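You operate a simulated robot arm through the tools that you are given. There is no shell and no other tool.

You run a simulated two-armed robot. Do the job below in one go: nothing can be reset, and whatever is moved stays where it is left.

Task
Sift the fine coffee into the coffee pot and put its lid on.
Fine: use the wire sieve, empty what stays in it into the tin dish, spill little and put the sieve back.

The check looks at the end state, three seconds after you hand in, the way a careful person would. Anything else that was tipped, shoved, dropped, spilled or broken makes it a failure. A push-on lid holds only when it is set on centred and level and pressed home; a screw cap is set on level and turned clockwise until tight.

Robot
Two 7-joint arms with fingered hands on one trunk that stands fixed in place. Base frame: the origin is at the foot of the trunk, x ahead of it, y to its left, z up; the work surface is at about z = 76. Readings come in cm, rad, newtons and seconds.
The left shoulder is at [6, 12.6, 113.9], the right one opposite. With the tool pointing down near the work surface each hand reaches from about 10 to 70 cm from the base axis, measured 20 degrees to its own side. Payload 2.5 kg a hand.
The TCP of each hand is the grasp point between the finger pads, 3 cm short of the fingertips. In the tool frame z runs along the fingers and y along their closing line. The gripper opens to 10.4 cm; its body begins 3.5 cm behind the TCP. The gripper is a hand of 5 fingers: y runs from the thumb to the fingers, the wrist lies at [-1.5, -10.4, -17.8] in the tool frame, and closing takes about 1.5 s.
Orientation is that of the tool frame in the base frame, as a unit quaternion [w, x, y, z]. With the fingers straight down and the wrist toward the robot, the tool's x, y and z point along [0, 1, 0], [1, 0, 0] and [0, 0, -1] of the base frame.

Tools
- The arms move only by the tool nudge_tool. It takes "left_deltas", "right_deltas" or both (then of equal length, played together; a hand with none holds still); each is a list of rows, each a list of 7 numbers: the shift along the tool's x, y, z in cm, then the turn, a rotation vector about the tool's x, y, z in rad, then the closure, from 0 (fully open) to 1 (shut). In form: [[dx, dy, dz, ax, ay, az, grip], ...]. A call has 1 to 20 rows; each row shifts and turns the commanded pose from where the row before left it, along the tool's axes as they then stand. Rows are played at 5 a second. More than 5 cm and 0.15 rad between two rows, or a gripper value outside its range, and nothing of the call is played. Where a pose cannot be reached the arm comes as near as it can. A force on the tool above 40 N (or 10 N above the force at the start of the call, whichever is more), or a blocked arm, ends the call early, and 0.2 s more pass. The fingers move at their own pace (about 15.3 cm/s each) and stop on an object; they squeeze with about 28 N. The grip force told is the motor's: it shows also when the fingers shut on nothing. Time passes only in rows, and 0.2 s behind the last, so rows that do not move let the fingers close. It gives the time, the measured TCP pose, the force on the tool (base axes), the opening and the grip force at its end, in the units of the frame above (readings bear some noise), with the torque about the TCP (base axes, N m) and any sound that the robot's microphone picked up.
- Cameras (640 x 400 px; columns grow to the right, rows downward): "scene" is now at [12.66, -1.08, 134.55]; the picture's right is [-0.14, -0.99, 0.00], its down [-0.60, 0.09, -0.80] and it looks along [0.79, -0.12, -0.60] (base axes); focal length 214 px, centre (320, 200). "left" rides on the left gripper at [-8, -7.8, -14.1] in its tool frame; the picture's right is [-0.78, -0.30, 0.56], its down [0.54, -0.78, 0.33] and it looks along [0.33, 0.56, 0.76] (tool axes); focal length 247 px, centre (320, 200). "right" rides on the right gripper at [8, -7.8, -14.1] in its tool frame; the picture's right is [-0.78, 0.30, -0.56], its down [-0.53, -0.78, 0.33] and it looks along [-0.33, 0.56, 0.76] (tool axes); focal length 247 px, centre (320, 200). There is no depth. A picture from a camera that has moved, and an enlarged one, comes with that camera's place and axes in the base frame and with its lens.
- snapshot(camera): a new picture of that camera. It takes no simulated time.
- raise_lower(by): slides the trunk up (or, below 0, down) by that many cm; the arms and the scene camera ride with it, the base frame stays. It gives what a move gives, with no picture.
- preshape(shape, hand): the hand has 5 fingers and takes this shape, open, in about a second: jaw (thumb against the fingers, like two jaws); tri (thumb and two fingers); tip (a fingertip pinch); poke (one finger out to press); point (the index stretched); flat (the hand flat); cup (the hand cupped); fist (a fist). The gripper value then closes the fingers along that shape, each until it touches; the sizes above hold for jaw. It gives what a move gives, with no picture.
- turn_head(pan, tilt): turns the head with the scene camera to pan (to the left, within 1.501 rad either way) and tilt (down, from -0.506 to 1.204), counted from straight ahead of the robot. It gives what a move gives.
- enlarge(camera, box): a new picture of the part [left, top, right, bottom] of that camera's present view, enlarged. It takes no simulated time.
- job_done(): hands the job in; it is judged then, once.

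Places have to be worked out from the pictures, the camera data and where the tool is seen. Open the grippers and draw the arms clear of the work before you hand the job in, unless the task says otherwise.

The tools are called after ">>>" by a JSON object that holds its "api" and its "payload". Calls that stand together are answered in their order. nudge_tool: Moves the arms, as the interface text tells. Its arguments: {"type":"object","properties":{"left_deltas":{"type":"array","items":{"type":"array","items":{"type":"number"}}},"right_deltas":{"type":"array","items":{"type":"array","items":{"type":"number"}}}},"required":[]} The other tools are called the same way: raise_lower (by) moves the trunk up or down; preshape (shape, hand) gives the hand a shape; turn_head (pan, tilt) turns the head that bears the scene camera; snapshot (camera) takes a picture; enlarge (camera, box) takes an enlarged picture of a part of a camera's view; job_done () hands the job in.

At the start:

```text
time_s: 0.0
left_eef_pos: [52.94, -1.89, 128.6]
left_orientation: [0.0, 0.707, 0.707, 0.0]
left_ft_force: [0.8, -0.1, 0.1]
left_ft_torque: [0.01, -0.02, 0.0]
left_grip_width: 10.36
left_finger_force: 0.2
left_shape: jaw
right_eef_pos: [29.02, -35.97, 93.55]
right_orientation: [-0.344, 0.626, 0.7, -0.022]
right_ft_force: [0.1, 1.0, -0.1]
right_ft_torque: [0.0, 0.02, -0.01]
right_grip_width: 10.39
right_finger_force: 0.0
right_shape: jaw
trunk travel left (down, up): [-53.4, 40.6]
head pan, tilt (commanded): [-0.145, 0.646]
```

scene: 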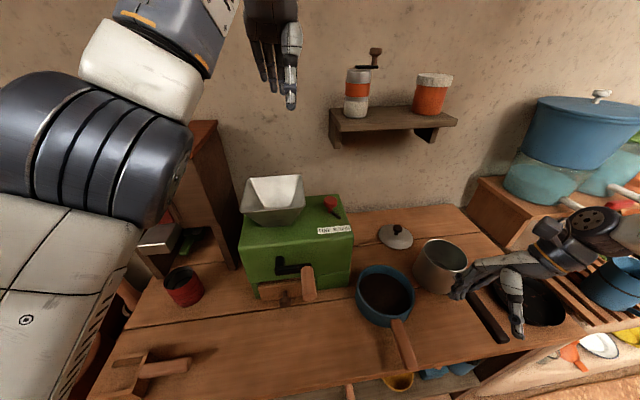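
right: 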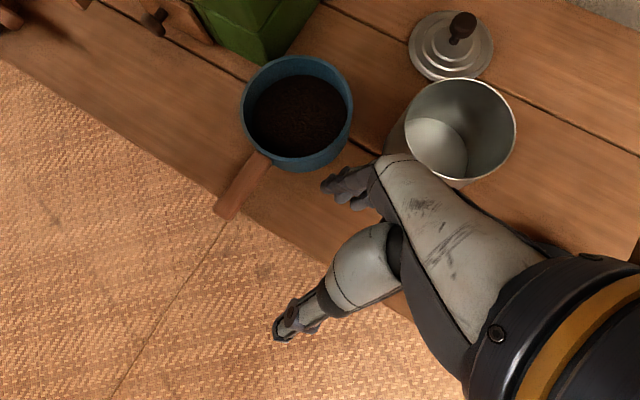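
left: 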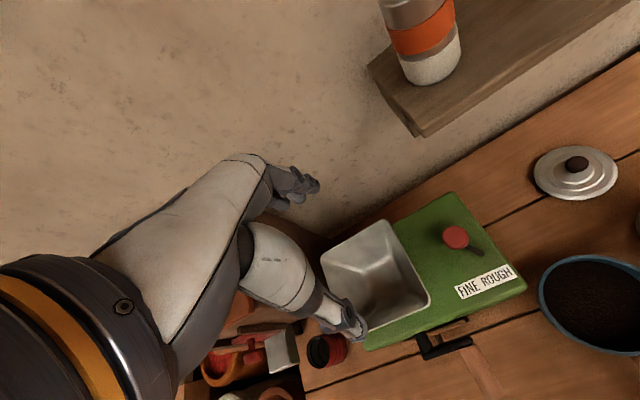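

The first pictures show a green grinder, a blue saucepan with ground coffee, a metal pot and a lid; the sieve and tin dish are not yet found. I look closer at the scene and turn the head to find them.

>>> {"api": "enlarge", "payload": {"camera": "scene", "box": [220, 160, 480, 320]}}

>>> {"api": "enlarge", "payload": {"camera": "scene", "box": [440, 80, 640, 400]}}

>>> {"api": "enlarge", "payload": {"camera": "scene", "box": [80, 100, 280, 400]}}

```text
2.46 times, centred on (350, 240) of scene
camera zoom: at [12.66, -1.08, 134.55], right [-0.14, -0.99, 0.0], down [-0.6, 0.09, -0.8], along [0.79, -0.12, -0.6], focal length 528 px, centre (246, 102)
```

zoom: 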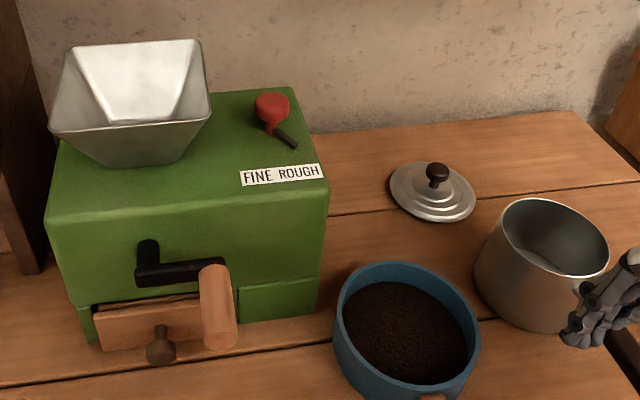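

```text
1.25 times, centred on (540, 240) of scene
camera zoom: at [12.66, -1.08, 134.55], right [-0.14, -0.99, 0.0], down [-0.6, 0.09, -0.8], along [0.79, -0.12, -0.6], focal length 268 px, centre (45, 150)
```

zoom: 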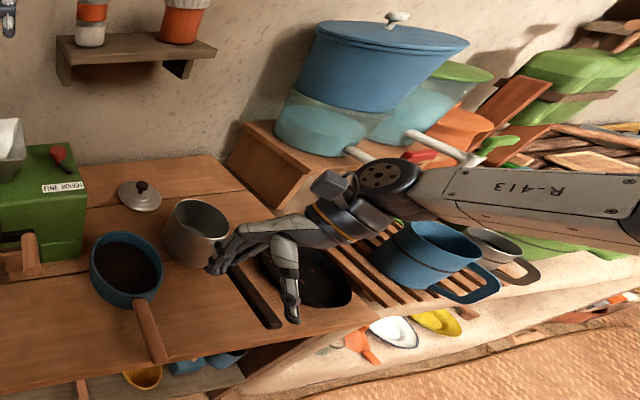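

```text
1.33 times, centred on (180, 250) of scene
camera zoom: at [12.66, -1.08, 134.55], right [-0.14, -0.99, 0.0], down [-0.6, 0.09, -0.8], along [0.79, -0.12, -0.6], focal length 286 px, centre (507, 133)
```

zoom: 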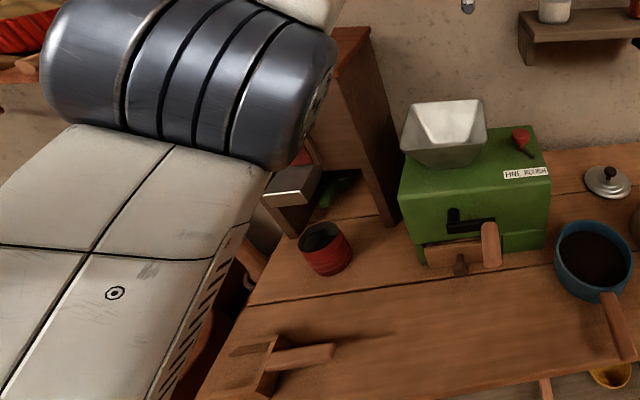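

The left part is hidden by the left arm, so I turn the head left and then right to search for the sieve and the dish.

>>> {"api": "turn_head", "payload": {"pan": 0.7, "tilt": 0.75}}

>>> {"api": "snapshot", "payload": {"camera": "scene"}}

>>> {"api": "turn_head", "payload": {"pan": -0.8, "tilt": 0.75}}

>>> {"api": "snapshot", "payload": {"camera": "scene"}}

>>> {"api": "turn_head", "payload": {"pan": 0.0, "tilt": 1.1}}

>>> {"api": "snapshot", "payload": {"camera": "scene"}}

```text
time_s: 1.2
left_eef_pos: [52.93, -1.96, 128.7]
left_orientation: [0.0, 0.707, 0.707, -0.001]
left_ft_force: [0.4, -0.1, 0.9]
left_ft_torque: [0.01, -0.04, 0.01]
left_grip_width: 10.37
left_finger_force: 0.1
left_shape: jaw
right_eef_pos: [28.86, -35.73, 93.45]
right_orientation: [-0.346, 0.624, 0.7, -0.022]
right_ft_force: [-1.0, 0.2, -0.2]
right_ft_torque: [0.0, -0.02, -0.01]
right_grip_width: 10.39
right_finger_force: 0.0
right_shape: jaw
trunk travel left (down, up): [-53.4, 40.6]
head pan, tilt (commanded): [0.7, 0.75]
```

```text
taken
camera scene: at [10.41, 5.5, 133.67], right [0.64, -0.77, 0.0], down [-0.52, -0.44, -0.73], along [0.56, 0.47, -0.68], focal length 214 px, centre (320, 200)
```

scene: 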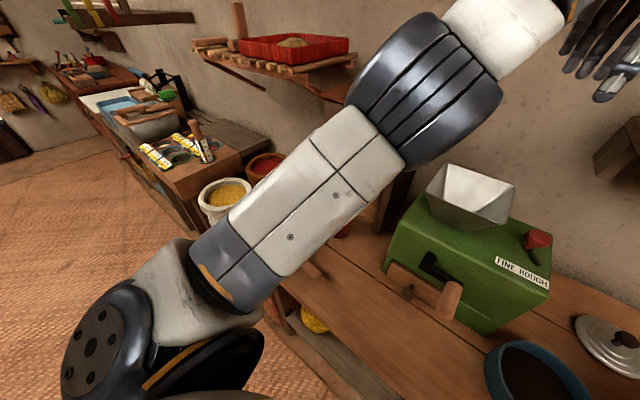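

```text
time_s: 2.8
left_eef_pos: [52.96, -1.9, 128.58]
left_orientation: [0.0, 0.707, 0.707, 0.0]
left_ft_force: [-0.2, 0.3, -0.1]
left_ft_torque: [-0.04, -0.01, 0.03]
left_grip_width: 10.36
left_finger_force: 0.0
left_shape: jaw
right_eef_pos: [28.99, -35.96, 93.42]
right_orientation: [-0.347, 0.624, 0.7, -0.021]
right_ft_force: [0.3, -0.3, -0.9]
right_ft_torque: [-0.02, 0.0, -0.01]
right_grip_width: 10.37
right_finger_force: 0.0
right_shape: jaw
trunk travel left (down, up): [-53.4, 40.6]
head pan, tilt (commanded): [-0.799, 0.75]
```

```text
taken
camera scene: at [9.84, -5.77, 133.67], right [-0.72, -0.7, 0.0], down [-0.48, 0.49, -0.73], along [0.51, -0.52, -0.68], focal length 214 px, centre (320, 200)
```

scene: 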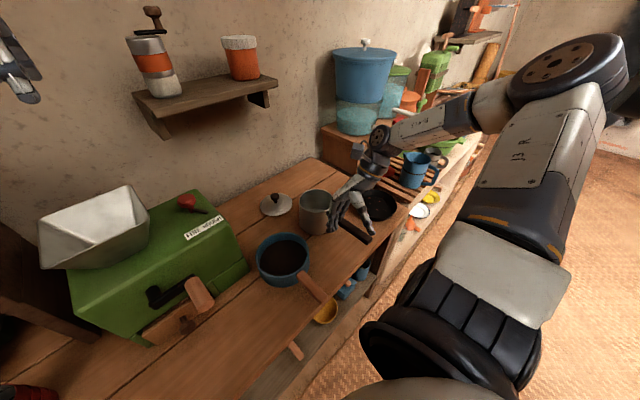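

```text
time_s: 3.9
left_eef_pos: [52.83, -1.92, 128.6]
left_orientation: [0.0, 0.707, 0.707, 0.001]
left_ft_force: [0.8, -0.2, -0.3]
left_ft_torque: [-0.02, 0.03, 0.02]
left_grip_width: 10.34
left_finger_force: 0.1
left_shape: jaw
right_eef_pos: [29.05, -35.87, 93.47]
right_orientation: [-0.347, 0.624, 0.7, -0.021]
right_ft_force: [0.3, 0.2, 0.2]
right_ft_torque: [-0.03, -0.01, 0.0]
right_grip_width: 10.39
right_finger_force: 0.1
right_shape: jaw
trunk travel left (down, up): [-53.4, 40.6]
head pan, tilt (commanded): [0.0, 1.1]
```

```text
taken
camera scene: at [10.38, 0.16, 131.1], right [0.0, -1.0, 0.0], down [-0.89, 0.0, -0.45], along [0.45, 0.0, -0.89], focal length 214 px, centre (320, 200)
```

scene: 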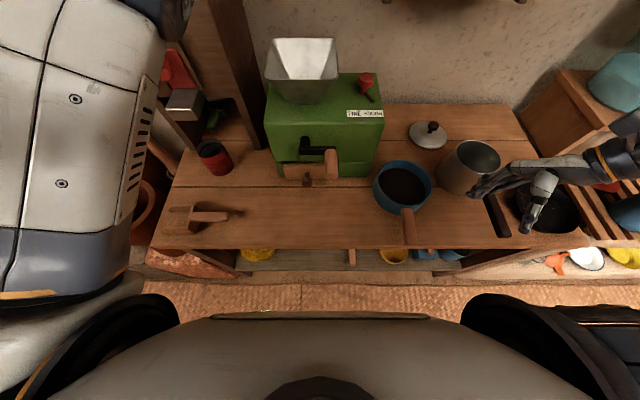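

A wooden handled thing lies front-left and a dark pan at right; I enlarge these to identify sieve and dish.

>>> {"api": "enlarge", "payload": {"camera": "scene", "box": [130, 60, 290, 260]}}

>>> {"api": "enlarge", "payload": {"camera": "scene", "box": [350, 100, 640, 280]}}

>>> {"api": "enlarge", "payload": {"camera": "right", "box": [0, 0, 640, 400]}}

>>> {"api": "enlarge", "payload": {"camera": "left", "box": [180, 220, 500, 400]}}

```text
2.00 times, centred on (210, 160) of scene
camera zoom: at [10.38, 0.16, 131.1], right [0.0, -1.0, 0.0], down [-0.89, 0.0, -0.45], along [0.45, 0.0, -0.89], focal length 429 px, centre (540, 280)
```

zoom: 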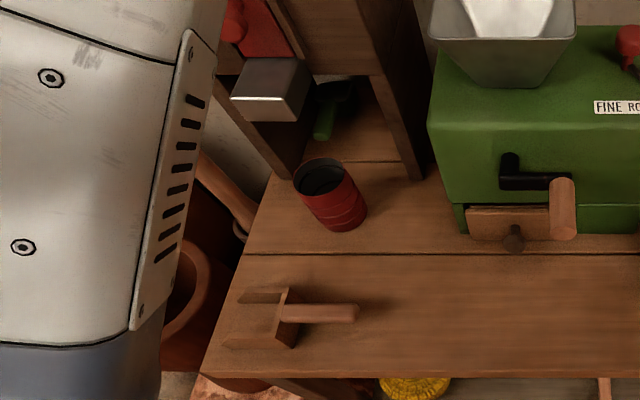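

```text
2.21 times, centred on (495, 190) of scene
camera zoom: at [10.38, 0.16, 131.1], right [0.0, -1.0, 0.0], down [-0.89, 0.0, -0.45], along [0.45, 0.0, -0.89], focal length 473 px, centre (-66, 222)
```

zoom: 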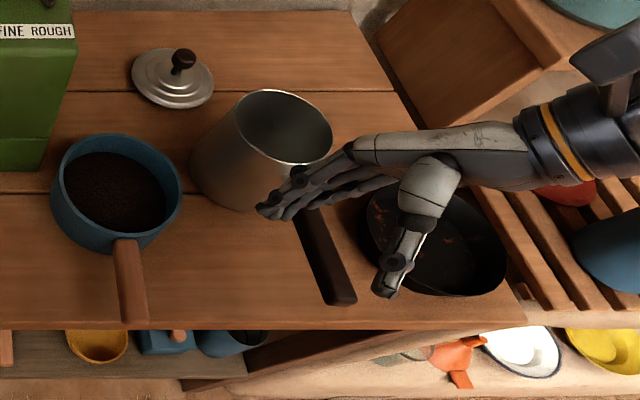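

```text
1.00 times, centred on (320, 200) of right (not enlarged: the box is as wide or as high as the picture)
camera zoom: at [29.74, -36.13, 111.52], right [0.52, -0.85, -0.07], down [-0.85, -0.51, -0.14], along [0.08, 0.13, -0.99], focal length 247 px, centre (320, 200)
```

zoom: 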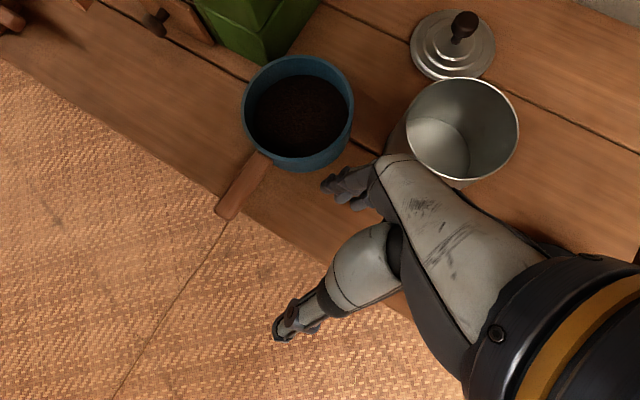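

```text
2.00 times, centred on (340, 310) of left
camera zoom: at [45.08, -9.91, 142.78], right [-0.3, -0.78, -0.56], down [-0.78, 0.54, -0.33], along [0.56, 0.33, -0.76], focal length 494 px, centre (280, -20)
```

zoom: 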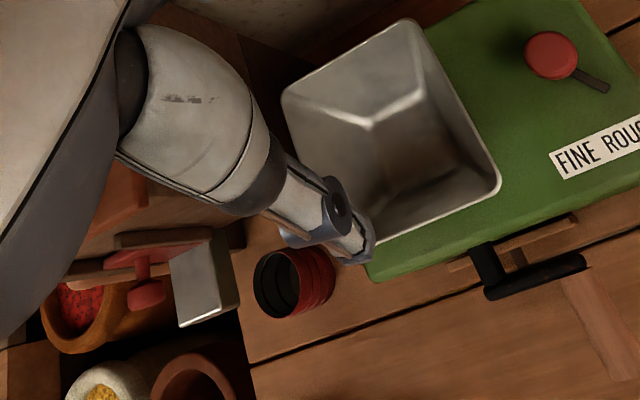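

No sieve is visible yet; I sweep the head further right and left with zooms.

>>> {"api": "turn_head", "payload": {"pan": -0.7, "tilt": 0.6}}

>>> {"api": "enlarge", "payload": {"camera": "scene", "box": [200, 0, 520, 200]}}

>>> {"api": "enlarge", "payload": {"camera": "scene", "box": [200, 150, 520, 350]}}

>>> {"api": "turn_head", "payload": {"pan": 1.1, "tilt": 0.9}}

>>> {"api": "snapshot", "payload": {"camera": "scene"}}

>>> {"api": "turn_head", "payload": {"pan": 0.4, "tilt": 0.4}}

>>> {"api": "snapshot", "payload": {"camera": "scene"}}

```text
time_s: 5.0
left_eef_pos: [52.88, -1.94, 128.63]
left_orientation: [-0.001, 0.707, 0.707, 0.001]
left_ft_force: [0.3, 0.2, 0.9]
left_ft_torque: [0.03, -0.01, 0.02]
left_grip_width: 10.33
left_finger_force: 0.0
left_shape: jaw
right_eef_pos: [29.07, -35.94, 93.56]
right_orientation: [-0.345, 0.625, 0.7, -0.021]
right_ft_force: [-0.4, -0.7, 0.5]
right_ft_torque: [0.0, -0.01, -0.01]
right_grip_width: 10.39
right_finger_force: 0.1
right_shape: jaw
trunk travel left (down, up): [-53.4, 40.6]
head pan, tilt (commanded): [-0.7, 0.6]
```

```text
2.00 times, centred on (360, 100) of scene
camera zoom: at [10.82, -5.52, 134.95], right [-0.64, -0.77, 0.0], down [-0.43, 0.36, -0.82], along [0.63, -0.53, -0.57], focal length 429 px, centre (240, 400)
```

zoom: 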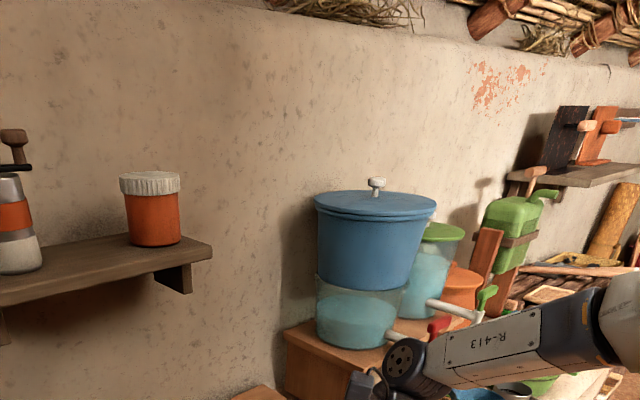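

```text
2.00 times, centred on (360, 250) of scene
camera zoom: at [10.82, -5.52, 134.95], right [-0.64, -0.77, 0.0], down [-0.43, 0.36, -0.82], along [0.63, -0.53, -0.57], focal length 429 px, centre (240, 100)
```

zoom: 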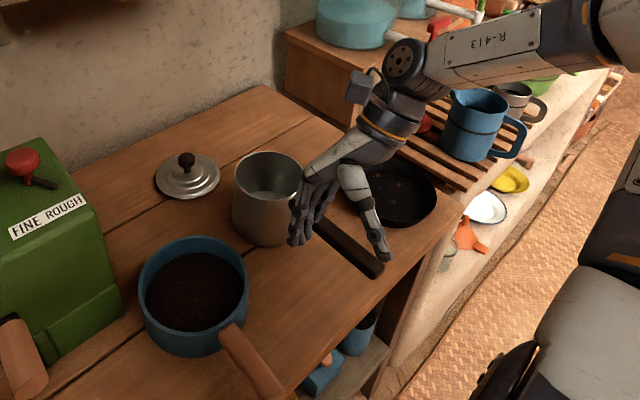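

```text
time_s: 6.8
left_eef_pos: [52.9, -1.87, 128.55]
left_orientation: [-0.001, 0.707, 0.707, 0.0]
left_ft_force: [-0.2, 0.8, 0.5]
left_ft_torque: [0.02, 0.02, 0.0]
left_grip_width: 10.35
left_finger_force: 0.1
left_shape: jaw
right_eef_pos: [29.05, -35.76, 93.49]
right_orientation: [-0.346, 0.625, 0.7, -0.021]
right_ft_force: [-0.8, -0.5, 0.4]
right_ft_torque: [-0.02, -0.02, 0.02]
right_grip_width: 10.37
right_finger_force: 0.0
right_shape: jaw
trunk travel left (down, up): [-53.4, 40.6]
head pan, tilt (commanded): [1.1, 0.901]
```

```text
taken
camera scene: at [7.49, 6.89, 132.48], right [0.89, -0.45, 0.0], down [-0.36, -0.7, -0.62], along [0.28, 0.55, -0.78], focal length 214 px, centre (320, 200)
```

scene: 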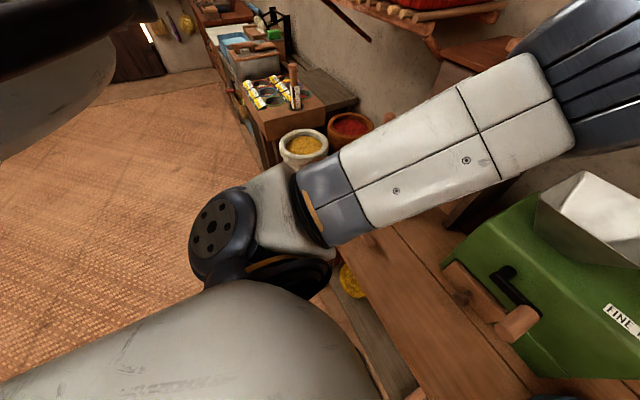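

```text
time_s: 7.8
left_eef_pos: [52.89, -1.95, 128.71]
left_orientation: [0.0, 0.708, 0.707, 0.0]
left_ft_force: [-1.2, -1.0, 0.0]
left_ft_torque: [-0.05, 0.01, -0.01]
left_grip_width: 10.38
left_finger_force: 0.1
left_shape: jaw
right_eef_pos: [29.04, -35.98, 93.51]
right_orientation: [-0.346, 0.624, 0.7, -0.021]
right_ft_force: [0.1, 0.1, -1.6]
right_ft_torque: [-0.01, -0.02, 0.01]
right_grip_width: 10.37
right_finger_force: 0.1
right_shape: jaw
trunk travel left (down, up): [-53.4, 40.6]
head pan, tilt (commanded): [0.4, 0.4]
```

```text
taken
camera scene: at [12.59, 3.78, 136.77], right [0.39, -0.92, 0.0], down [-0.36, -0.15, -0.92], along [0.85, 0.36, -0.39], focal length 214 px, centre (320, 200)
```

scene: 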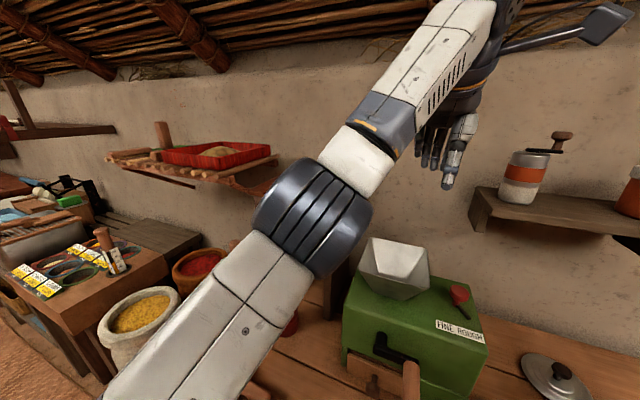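

The sieve and dish are not in view; the left arm hides the cabinet on the left. I draw the left hand back toward the trunk to free the view.

>>> {"api": "nudge_tool", "payload": {"left_deltas": [[0, -2.5, 0, 0, 0, 0, 0], [1, -2.5, 0, 0, 0, 0, 0], [1, -2.5, 0, 0, 0, 0, 0], [1, -2.5, 0, 0, 0, 0, 0], [1, -2.5, 0, 0, 0, 0, 0], [1, -2.5, 0, 0, 0, 0, 0], [2, -2.5, 0, 0, 0, 0, 0], [2, -2.5, 0, 0, 0, 0, 0], [2, -2.5, 0, 0, 0, 0, 0], [2, -1, 0, 0, 0, 0, 0], [2, 0, 0, 0, 0, 0, 0]]}}

>>> {"api": "snapshot", "payload": {"camera": "scene"}}

>>> {"api": "snapshot", "payload": {"camera": "left"}}

```text
time_s: 10.2
left_eef_pos: [29.15, 13.1, 128.58]
left_orientation: [-0.001, 0.707, 0.707, 0.0]
left_ft_force: [-0.5, 0.2, 0.0]
left_ft_torque: [-0.02, -0.03, -0.03]
left_grip_width: 10.38
left_finger_force: 0.1
left_shape: jaw
right_eef_pos: [29.06, -35.8, 93.52]
right_orientation: [-0.346, 0.624, 0.7, -0.021]
right_ft_force: [-0.2, -0.5, -0.9]
right_ft_torque: [0.01, 0.02, 0.03]
right_grip_width: 10.35
right_finger_force: 0.1
right_shape: jaw
trunk travel left (down, up): [-53.4, 40.6]
head pan, tilt (commanded): [0.4, 0.4]
```

```text
taken
camera scene: at [12.59, 3.8, 136.78], right [0.39, -0.92, 0.0], down [-0.36, -0.15, -0.92], along [0.85, 0.36, -0.39], focal length 214 px, centre (320, 200)
```

scene: 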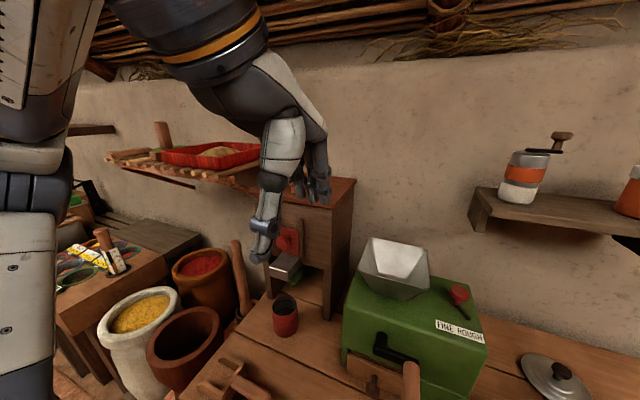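

```text
taken
camera left: at [21.45, 5.08, 142.8], right [-0.3, -0.78, -0.56], down [-0.78, 0.54, -0.33], along [0.56, 0.33, -0.76], focal length 247 px, centre (320, 200)
```

left: 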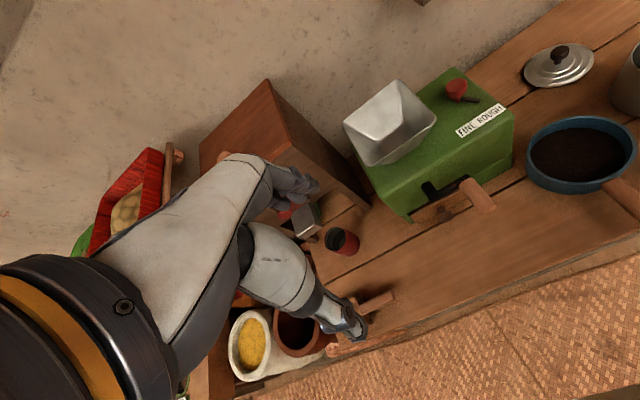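

The left side shows sacks, a cabinet and a red tin, no sieve. I raise and draw back the right hand to free the view of the right side.

>>> {"api": "nudge_tool", "payload": {"right_deltas": [[1.15, -1.15, -1.9, 0, 0, 0, 0], [1.15, -1.15, -1.9, 0, 0, 0, 0], [1.15, -1.15, -1.9, 0, 0, 0, 0], [1.15, -1.15, -1.9, 0, 0, 0, 0], [1.15, -1.15, -1.9, 0, 0, 0, 0], [1.15, -1.15, -1.9, 0, 0, 0, 0], [1.15, -1.15, -1.9, 0, 0, 0, 0], [1.15, -1.15, -1.9, 0, 0, 0, 0], [1.15, -1.15, -1.9, 0, 0, 0, 0], [1.15, -1.15, -1.9, 0, 0, 0, 0], [0, -1.72, 1.0, 0, 0, 0, 0], [0, -1.72, 1.0, 0, 0, 0, 0], [0, -1.72, 1.0, 0, 0, 0, 0], [0, -1.72, 1.0, 0, 0, 0, 0], [0, -1.72, 1.0, 0, 0, 0, 0]]}}

>>> {"api": "turn_head", "payload": {"pan": -0.7, "tilt": 0.75}}

>>> {"api": "snapshot", "payload": {"camera": "scene"}}

>>> {"api": "snapshot", "payload": {"camera": "right"}}

```text
time_s: 11.0
left_eef_pos: [29.27, 12.98, 128.69]
left_orientation: [0.0, 0.707, 0.707, 0.0]
left_ft_force: [-0.2, 0.8, 0.2]
left_ft_torque: [0.01, -0.01, -0.02]
left_grip_width: 10.37
left_finger_force: 0.1
left_shape: jaw
right_eef_pos: [28.08, -33.03, 95.38]
right_orientation: [-0.418, 0.593, 0.688, 0.024]
right_ft_force: [0.2, 0.1, 0.0]
right_ft_torque: [-0.03, -0.02, 0.01]
right_grip_width: 10.4
right_finger_force: 0.0
right_shape: jaw
trunk travel left (down, up): [-53.4, 40.6]
head pan, tilt (commanded): [0.4, 0.4]
stopped in row 3 (right hand): the arm was blocked; the commanded pose is now the measured one
```

```text
time_s: 12.3
left_eef_pos: [29.37, 13.04, 128.59]
left_orientation: [0.0, 0.707, 0.707, 0.0]
left_ft_force: [-0.3, 0.6, 0.1]
left_ft_torque: [0.04, 0.01, 0.05]
left_grip_width: 10.36
left_finger_force: 0.1
left_shape: jaw
right_eef_pos: [28.0, -33.07, 95.51]
right_orientation: [-0.418, 0.593, 0.688, 0.024]
right_ft_force: [0.5, -0.3, -0.8]
right_ft_torque: [-0.01, 0.02, -0.01]
right_grip_width: 10.38
right_finger_force: 0.1
right_shape: jaw
trunk travel left (down, up): [-53.4, 40.6]
head pan, tilt (commanded): [-0.7, 0.75]
```

```text
taken
camera scene: at [10.4, -5.17, 133.67], right [-0.64, -0.77, 0.0], down [-0.52, 0.44, -0.73], along [0.56, -0.47, -0.68], focal length 214 px, centre (320, 200)
```

scene: 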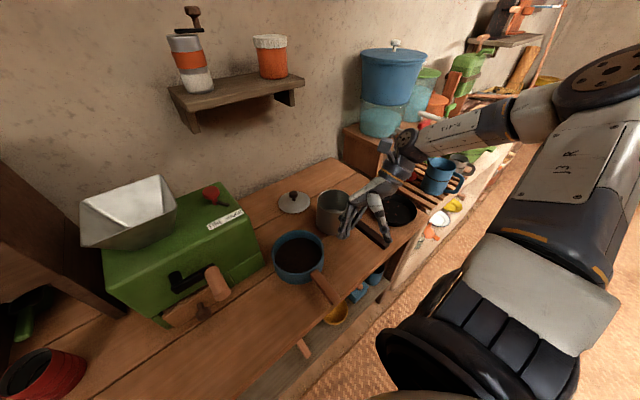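

```text
taken
camera right: at [29.69, -36.43, 113.14], right [0.51, -0.82, -0.24], down [-0.86, -0.48, -0.18], along [0.03, 0.3, -0.95], focal length 247 px, centre (320, 200)
```

right: 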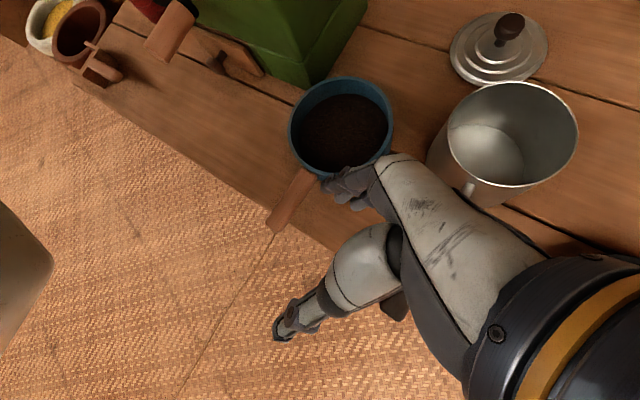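

The right arm hit a joint limit without contact. I turn the hand to straight-down while moving it forward and up a little, well above the pot (rim about z=88).

>>> {"api": "nudge_tool", "payload": {"right_deltas": [[0.27, 0.67, -1.15, 0, 0, 0, 0], [0.27, 0.67, -1.15, -0.096, -0.1077, 0.0231, 0], [0.2, 0.75, -1.05, -0.096, -0.1077, 0.0231, 0], [0.1, 0.85, -0.95, -0.096, -0.1077, 0.0231, 0], [0.0, 0.95, -0.85, -0.096, -0.1077, 0.0231, 0], [-0.1, 1.1, -0.7, -0.096, -0.1077, 0.0231, 0], [-0.2, 1.2, -0.6, -0.096, -0.1077, 0.0231, 0], [-0.2, 1.2, -0.6, 0, 0, 0, 0]]}}

>>> {"api": "snapshot", "payload": {"camera": "scene"}}

>>> {"api": "snapshot", "payload": {"camera": "right"}}

```text
time_s: 13.2
left_eef_pos: [29.24, 13.13, 128.58]
left_orientation: [0.0, 0.707, 0.707, 0.0]
left_ft_force: [0.3, 0.0, 1.4]
left_ft_torque: [0.01, 0.01, -0.03]
left_grip_width: 10.36
left_finger_force: 0.0
left_shape: jaw
right_eef_pos: [30.55, -30.31, 93.45]
right_orientation: [-0.353, 0.622, 0.695, 0.069]
right_ft_force: [-0.1, 0.5, -0.7]
right_ft_torque: [-0.01, 0.01, 0.0]
right_grip_width: 10.36
right_finger_force: 0.2
right_shape: jaw
trunk travel left (down, up): [-53.4, 40.6]
head pan, tilt (commanded): [-0.7, 0.75]
stopped in row 4 (right hand): the arm was blocked; the commanded pose is now the measured one
```

```text
taken
camera scene: at [10.4, -5.18, 133.67], right [-0.64, -0.76, 0.0], down [-0.52, 0.44, -0.73], along [0.56, -0.47, -0.68], focal length 214 px, centre (320, 200)
```

scene: 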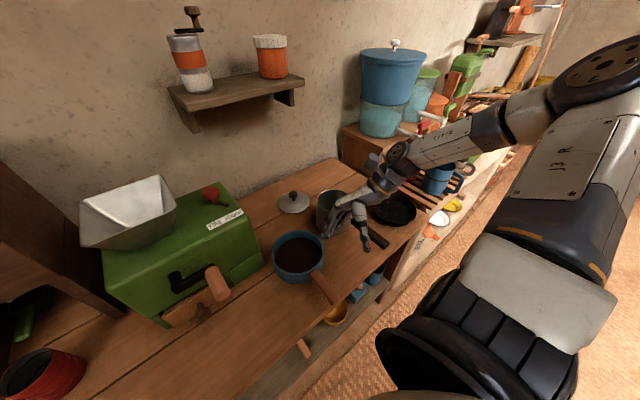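

```text
taken
camera right: at [29.42, -32.99, 111.22], right [0.48, -0.87, -0.14], down [-0.86, -0.42, -0.29], along [0.19, 0.25, -0.95], focal length 247 px, centre (320, 200)
```

right: 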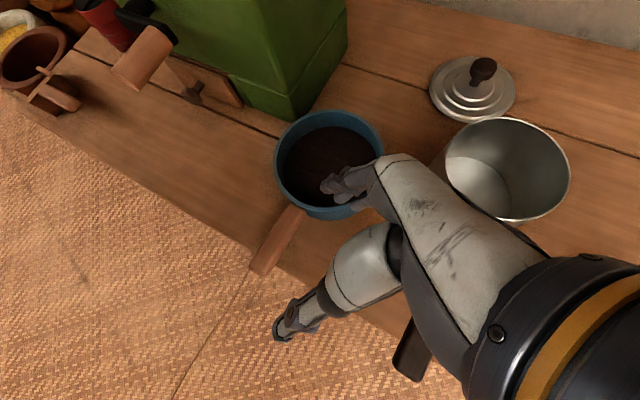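

The arm is again stopped by a joint limit rather than contact. I test a plain translation forward, to the right and up without turning the hand.

>>> {"api": "nudge_tool", "payload": {"right_deltas": [[-1.2, 1.1, -1.4, 0, 0, 0, 0], [-1.2, 1.1, -1.4, 0, 0, 0, 0], [-1.2, 1.1, -1.4, 0, 0, 0, 0], [-1.2, 1.1, -1.4, 0, 0, 0, 0]]}}

>>> {"api": "snapshot", "payload": {"camera": "scene"}}

```text
time_s: 14.2
left_eef_pos: [29.46, 13.1, 128.63]
left_orientation: [0.0, 0.707, 0.707, 0.0]
left_ft_force: [-0.5, 0.0, -0.1]
left_ft_torque: [0.02, -0.02, 0.03]
left_grip_width: 10.35
left_finger_force: 0.1
left_shape: jaw
right_eef_pos: [36.92, -36.32, 93.54]
right_orientation: [-0.349, 0.623, 0.696, 0.07]
right_ft_force: [0.1, 0.2, 0.1]
right_ft_torque: [0.01, -0.01, -0.02]
right_grip_width: 10.37
right_finger_force: 0.1
right_shape: jaw
trunk travel left (down, up): [-53.4, 40.6]
head pan, tilt (commanded): [-0.7, 0.75]
```

```text
taken
camera scene: at [10.41, -5.18, 133.67], right [-0.64, -0.76, 0.0], down [-0.52, 0.44, -0.73], along [0.56, -0.47, -0.68], focal length 214 px, centre (320, 200)
```

scene: 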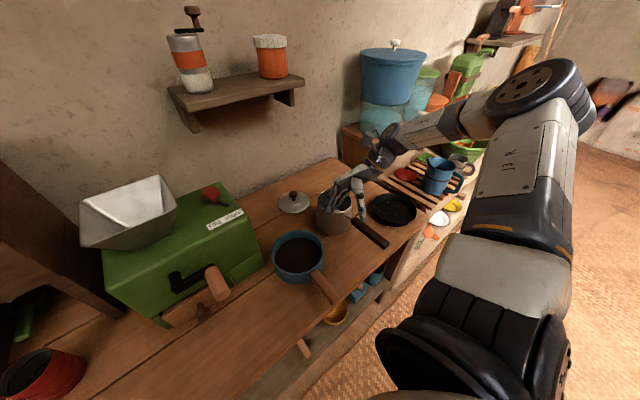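

Translation works and frees the view on the right rack. I enlarge the rack and the shelf region.

>>> {"api": "enlarge", "payload": {"camera": "scene", "box": [340, 90, 520, 260]}}

>>> {"api": "enlarge", "payload": {"camera": "scene", "box": [280, 180, 480, 360]}}

>>> {"api": "turn_head", "payload": {"pan": -1.3, "tilt": 0.7}}

>>> {"api": "snapshot", "payload": {"camera": "scene"}}

```text
2.35 times, centred on (430, 175) of scene
camera zoom: at [10.41, -5.18, 133.67], right [-0.64, -0.76, 0.0], down [-0.52, 0.44, -0.73], along [0.56, -0.47, -0.68], focal length 505 px, centre (61, 259)
```

zoom: 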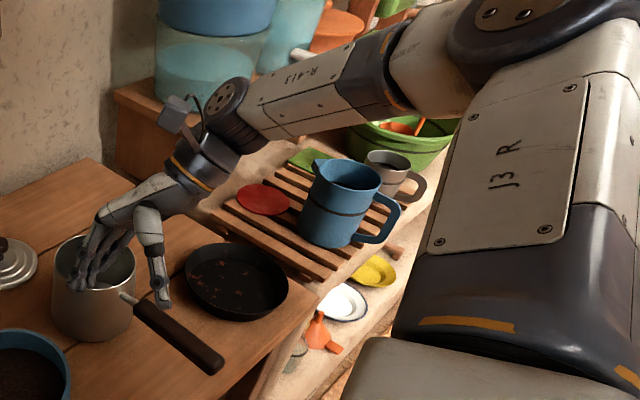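

```text
2.22 times, centred on (380, 270) of scene
camera zoom: at [10.41, -5.18, 133.67], right [-0.64, -0.76, 0.0], down [-0.52, 0.44, -0.73], along [0.56, -0.47, -0.68], focal length 477 px, centre (187, 44)
```

zoom: 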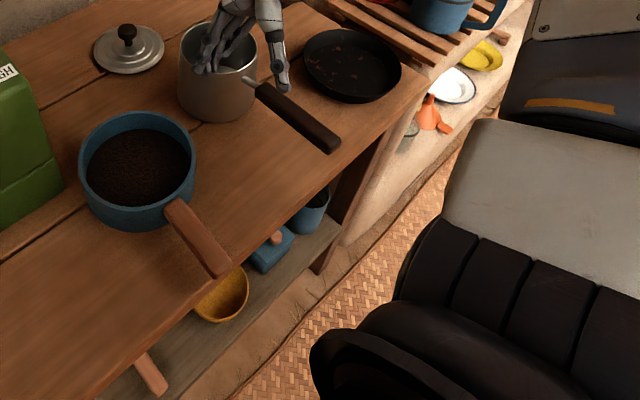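

```text
time_s: 15.2
left_eef_pos: [29.32, 12.95, 128.59]
left_orientation: [0.0, 0.707, 0.708, 0.001]
left_ft_force: [-0.3, -0.5, -0.2]
left_ft_torque: [0.0, 0.03, -0.02]
left_grip_width: 10.36
left_finger_force: 0.1
left_shape: jaw
right_eef_pos: [36.87, -36.37, 93.52]
right_orientation: [-0.35, 0.624, 0.696, 0.07]
right_ft_force: [0.5, 0.3, 0.2]
right_ft_torque: [0.01, -0.01, 0.0]
right_grip_width: 10.38
right_finger_force: 0.1
right_shape: jaw
trunk travel left (down, up): [-53.4, 40.6]
head pan, tilt (commanded): [-1.3, 0.7]
```

```text
taken
camera scene: at [6.33, -8.02, 134.09], right [-0.96, -0.27, 0.0], down [-0.17, 0.62, -0.76], along [0.2, -0.74, -0.64], focal length 214 px, centre (320, 200)
```

scene: 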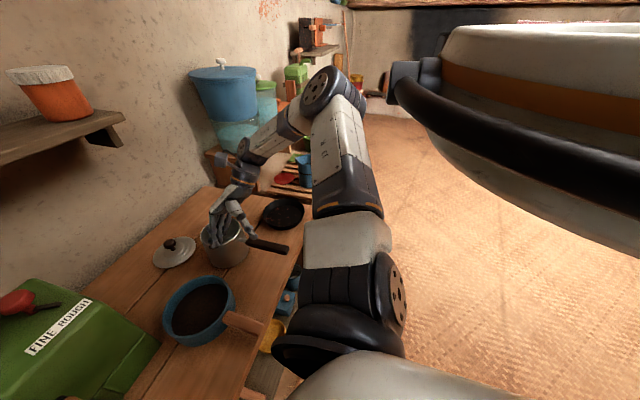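

I look at the shelf under the table edge, where a wooden stick pokes out, by tilting the head right down and enlarging.

>>> {"api": "turn_head", "payload": {"pan": -0.15, "tilt": 1.2}}

>>> {"api": "enlarge", "payload": {"camera": "scene", "box": [200, 160, 500, 290]}}

>>> {"api": "snapshot", "payload": {"camera": "scene"}}

>>> {"api": "enlarge", "payload": {"camera": "left", "box": [200, 60, 640, 360]}}

```text
time_s: 16.5
left_eef_pos: [29.32, 13.08, 128.7]
left_orientation: [-0.001, 0.706, 0.708, 0.0]
left_ft_force: [-0.1, -0.2, -0.1]
left_ft_torque: [-0.06, 0.03, -0.02]
left_grip_width: 10.34
left_finger_force: 0.0
left_shape: jaw
right_eef_pos: [37.05, -36.41, 93.59]
right_orientation: [-0.35, 0.623, 0.696, 0.07]
right_ft_force: [0.3, 0.1, 0.4]
right_ft_torque: [0.02, -0.01, 0.0]
right_grip_width: 10.4
right_finger_force: 0.0
right_shape: jaw
trunk travel left (down, up): [-53.4, 40.6]
head pan, tilt (commanded): [-0.15, 1.201]
```

```text
2.13 times, centred on (350, 225) of scene
camera zoom: at [9.59, -0.67, 130.5], right [-0.15, -0.99, 0.0], down [-0.92, 0.14, -0.36], along [0.36, -0.05, -0.93], focal length 458 px, centre (256, 147)
```

zoom: 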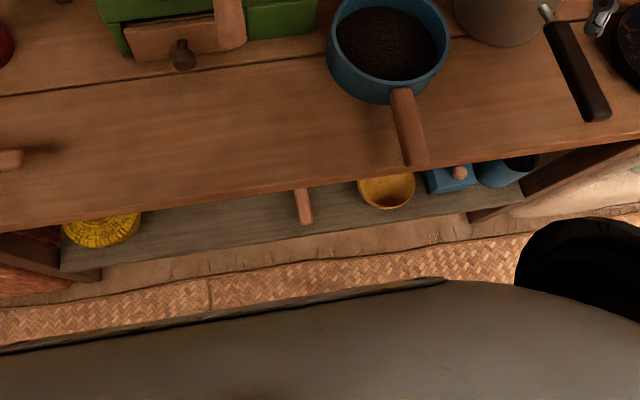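

```text
taken
camera scene: at [9.59, -0.67, 130.5], right [-0.15, -0.99, 0.0], down [-0.92, 0.14, -0.36], along [0.36, -0.05, -0.93], focal length 214 px, centre (320, 200)
```

scene: 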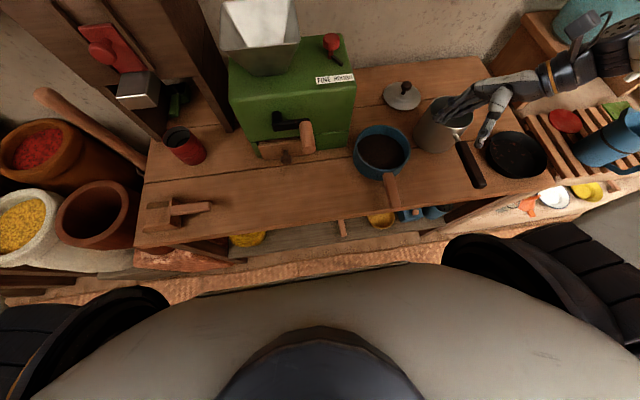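

```text
1.33 times, centred on (420, 210) of left
camera zoom: at [21.46, 5.03, 142.82], right [-0.3, -0.78, -0.56], down [-0.78, 0.54, -0.33], along [0.56, 0.33, -0.76], focal length 329 px, centre (187, 187)
```

zoom: 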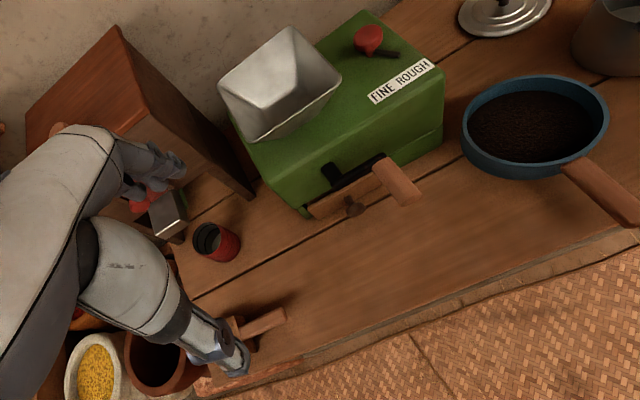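

The cabinet on the left seems to hold something with a green handle under it; I enlarge that and the under-table shelf region.

>>> {"api": "enlarge", "payload": {"camera": "scene", "box": [130, 50, 260, 170]}}

>>> {"api": "enlarge", "payload": {"camera": "scene", "box": [470, 60, 640, 240]}}

>>> {"api": "enlarge", "payload": {"camera": "left", "box": [250, 160, 410, 280]}}

>>> {"api": "turn_head", "payload": {"pan": 0.3, "tilt": 0.8}}

>>> {"api": "enlarge", "payload": {"camera": "scene", "box": [180, 80, 440, 280]}}

```text
3.33 times, centred on (195, 110) of scene
camera zoom: at [9.59, -0.67, 130.5], right [-0.15, -0.99, 0.0], down [-0.92, 0.14, -0.36], along [0.36, -0.05, -0.93], focal length 715 px, centre (737, 500)
```

zoom: 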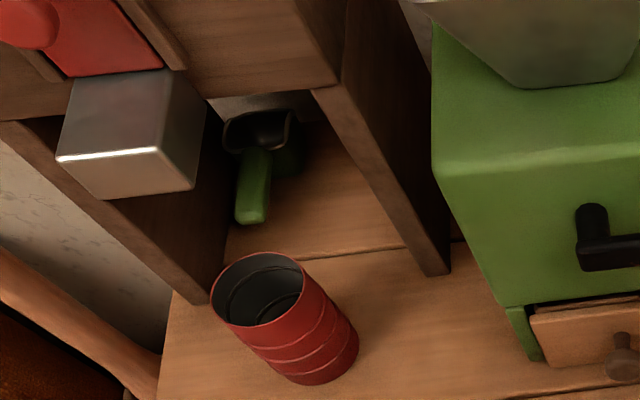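

```text
2.22 times, centred on (555, 150) of scene
camera zoom: at [9.59, -0.67, 130.5], right [-0.15, -0.99, 0.0], down [-0.92, 0.14, -0.36], along [0.36, -0.05, -0.93], focal length 477 px, centre (-202, 311)
```

zoom: 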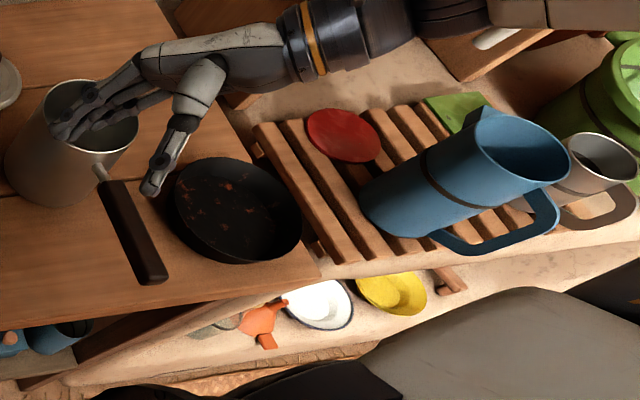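

```text
3.33 times, centred on (330, 220) of left
camera zoom: at [21.46, 5.03, 142.82], right [-0.3, -0.78, -0.56], down [-0.78, 0.54, -0.33], along [0.56, 0.33, -0.76], focal length 823 px, centre (287, 133)
```

zoom: 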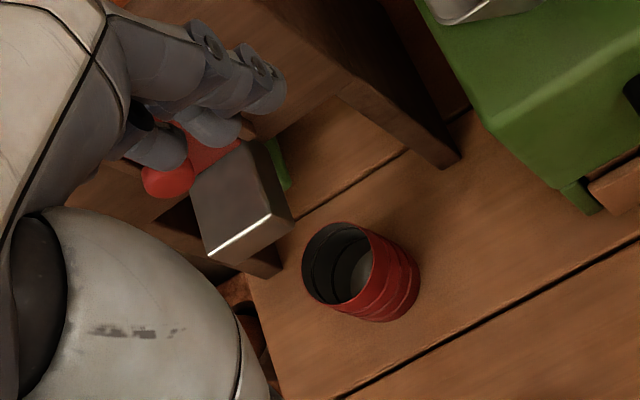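

```text
time_s: 17.4
left_eef_pos: [29.31, 13.03, 128.65]
left_orientation: [0.0, 0.707, 0.707, 0.0]
left_ft_force: [0.3, -0.3, -0.2]
left_ft_torque: [0.03, -0.03, 0.03]
left_grip_width: 10.4
left_finger_force: 0.1
left_shape: jaw
right_eef_pos: [36.97, -36.27, 93.69]
right_orientation: [-0.349, 0.623, 0.696, 0.07]
right_ft_force: [-0.2, -0.4, 0.6]
right_ft_torque: [0.01, 0.04, 0.01]
right_grip_width: 10.43
right_finger_force: 0.1
right_shape: jaw
trunk travel left (down, up): [-53.4, 40.6]
head pan, tilt (commanded): [0.3, 0.799]
```

```text
2.00 times, centred on (310, 180) of scene
camera zoom: at [11.77, 2.54, 133.26], right [0.29, -0.96, 0.0], down [-0.69, -0.21, -0.7], along [0.67, 0.21, -0.72], focal length 429 px, centre (340, 240)
```

zoom: 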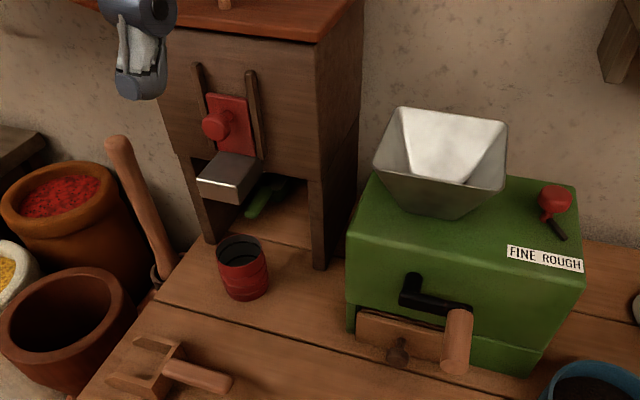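

Now I see a bin with a chute, a red tin, a green-handled scoop and the mill, but no sieve yet. I look closely at the saucepan, the pot and the lid from the right camera and scene camera.

>>> {"api": "enlarge", "payload": {"camera": "right", "box": [220, 0, 640, 280]}}

>>> {"api": "snapshot", "payload": {"camera": "right"}}

>>> {"api": "turn_head", "payload": {"pan": -0.3, "tilt": 0.9}}

>>> {"api": "enlarge", "payload": {"camera": "scene", "box": [240, 130, 400, 270]}}

>>> {"api": "snapshot", "payload": {"camera": "scene"}}

```text
1.43 times, centred on (430, 140) of right
camera zoom: at [35.63, -38.96, 111.38], right [0.48, -0.87, -0.13], down [-0.86, -0.43, -0.29], along [0.2, 0.25, -0.95], focal length 353 px, centre (163, 286)
```

zoom: 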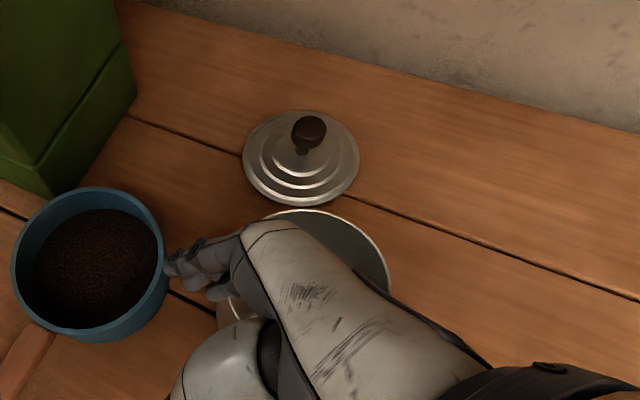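

```text
taken
camera right: at [35.63, -38.96, 111.38], right [0.48, -0.87, -0.13], down [-0.86, -0.43, -0.29], along [0.2, 0.25, -0.95], focal length 247 px, centre (320, 200)
```

right: 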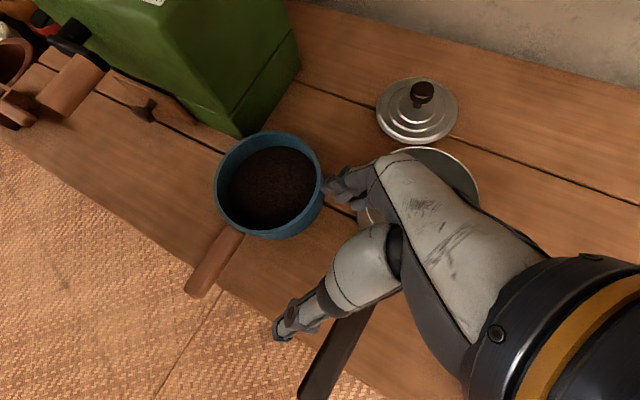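

```text
time_s: 18.4
left_eef_pos: [29.24, 13.05, 128.58]
left_orientation: [0.0, 0.706, 0.708, 0.0]
left_ft_force: [-0.3, -0.1, 0.8]
left_ft_torque: [-0.03, 0.01, -0.01]
left_grip_width: 10.37
left_finger_force: 0.0
left_shape: jaw
right_eef_pos: [36.87, -36.32, 93.53]
right_orientation: [-0.35, 0.623, 0.696, 0.07]
right_ft_force: [0.4, 0.0, 0.0]
right_ft_torque: [0.05, 0.04, 0.04]
right_grip_width: 10.42
right_finger_force: 0.0
right_shape: jaw
trunk travel left (down, up): [-53.4, 40.6]
head pan, tilt (commanded): [-0.3, 0.901]
```

```text
2.86 times, centred on (320, 200) of scene
camera zoom: at [11.27, -2.06, 132.48], right [-0.3, -0.96, 0.0], down [-0.75, 0.23, -0.62], along [0.59, -0.18, -0.78], focal length 613 px, centre (320, 200)
```

zoom: 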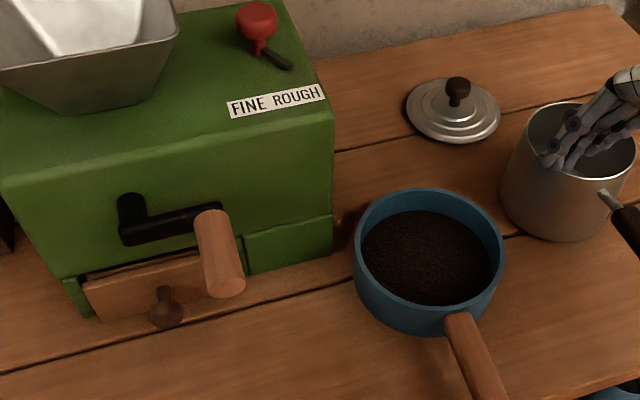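

```text
taken
camera scene: at [11.27, -2.06, 132.48], right [-0.3, -0.96, 0.0], down [-0.75, 0.23, -0.62], along [0.59, -0.18, -0.78], focal length 214 px, centre (320, 200)
```

scene: 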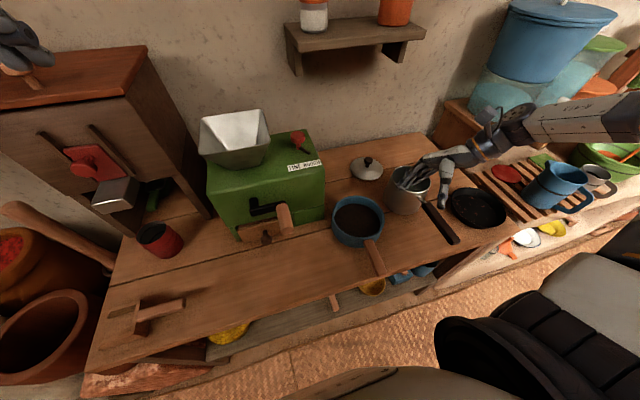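

The metal pot has a black long handle, so it is the coffee pot, and the lid lies behind it. I turn the right hand to straight down above the pot while rising, so that I can later lower the trunk to see under the table.

>>> {"api": "nudge_tool", "payload": {"right_deltas": [[0.47, 0.0, -0.71, 0, 0, 0, 0], [0.45, 0.05, -0.71, -0.0675, -0.1013, 0.0176, 0], [0.35, 0.1, -0.73, -0.0675, -0.1013, 0.0176, 0], [0.25, 0.15, -0.75, -0.0675, -0.1013, 0.0176, 0], [0.15, 0.2, -0.77, -0.0675, -0.1013, 0.0176, 0], [0.1, 0.25, -0.79, -0.0675, -0.1013, 0.0176, 0], [0, 0.3, -0.8, -0.0675, -0.1013, 0.0176, 0], [0, 0, 0, 0, 0, 0, 0]]}}

>>> {"api": "snapshot", "payload": {"camera": "scene"}}

```text
time_s: 20.0
left_eef_pos: [29.26, 13.05, 128.61]
left_orientation: [0.0, 0.707, 0.707, 0.001]
left_ft_force: [-0.1, -0.5, -0.5]
left_ft_torque: [-0.03, -0.02, 0.02]
left_grip_width: 10.38
left_finger_force: 0.1
left_shape: jaw
right_eef_pos: [37.51, -34.18, 93.36]
right_orientation: [-0.118, 0.708, 0.695, 0.048]
right_ft_force: [-0.5, -0.7, 0.1]
right_ft_torque: [0.02, -0.01, -0.03]
right_grip_width: 10.38
right_finger_force: 0.0
right_shape: jaw
trunk travel left (down, up): [-53.4, 40.6]
head pan, tilt (commanded): [-0.3, 0.901]
stopped in row 7 (right hand): the arm was blocked; the commanded pose is now the measured one
```

```text
taken
camera scene: at [11.28, -2.08, 132.48], right [-0.3, -0.96, 0.0], down [-0.75, 0.23, -0.62], along [0.59, -0.18, -0.78], focal length 214 px, centre (320, 200)
```

scene: 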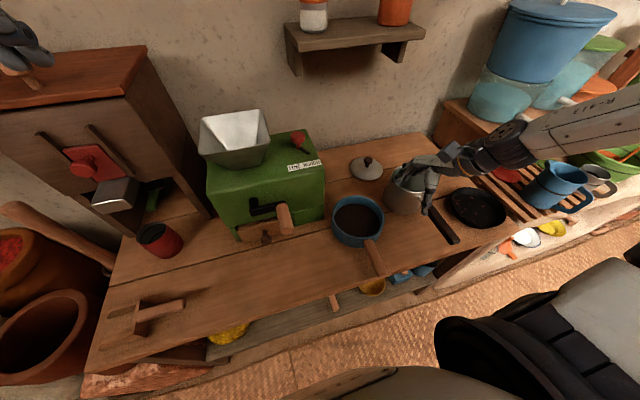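

The hand now points nearly straight down but does not rise. I test moving it to the right and up.

>>> {"api": "nudge_tool", "payload": {"right_deltas": [[-1.5, 0, -0.2, 0, 0, 0, 0], [-1.5, 0, -0.8, 0, 0, 0, 0], [-1.5, 0, -0.8, 0, 0, 0, 0], [-1.5, 0, -0.8, 0, 0, 0, 0], [0, 0, -0.5, 0, 0, 0, 0]]}}

>>> {"api": "snapshot", "payload": {"camera": "scene"}}

```text
time_s: 21.2
left_eef_pos: [29.35, 12.98, 128.68]
left_orientation: [0.0, 0.707, 0.707, 0.0]
left_ft_force: [-1.2, 0.5, -0.3]
left_ft_torque: [0.0, -0.03, -0.02]
left_grip_width: 10.36
left_finger_force: 0.1
left_shape: jaw
right_eef_pos: [37.48, -40.51, 94.52]
right_orientation: [-0.125, 0.707, 0.694, 0.054]
right_ft_force: [-0.5, -0.2, 0.5]
right_ft_torque: [0.01, 0.01, -0.02]
right_grip_width: 10.4
right_finger_force: 0.0
right_shape: jaw
trunk travel left (down, up): [-53.4, 40.6]
head pan, tilt (commanded): [-0.3, 0.901]
```

```text
taken
camera scene: at [11.27, -2.06, 132.48], right [-0.3, -0.96, 0.0], down [-0.75, 0.23, -0.62], along [0.59, -0.18, -0.78], focal length 214 px, centre (320, 200)
```

scene: 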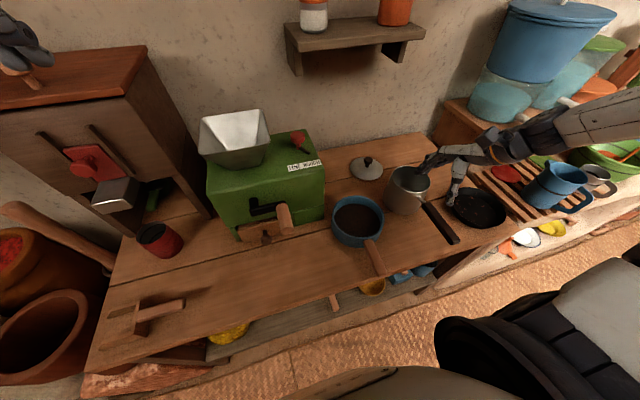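

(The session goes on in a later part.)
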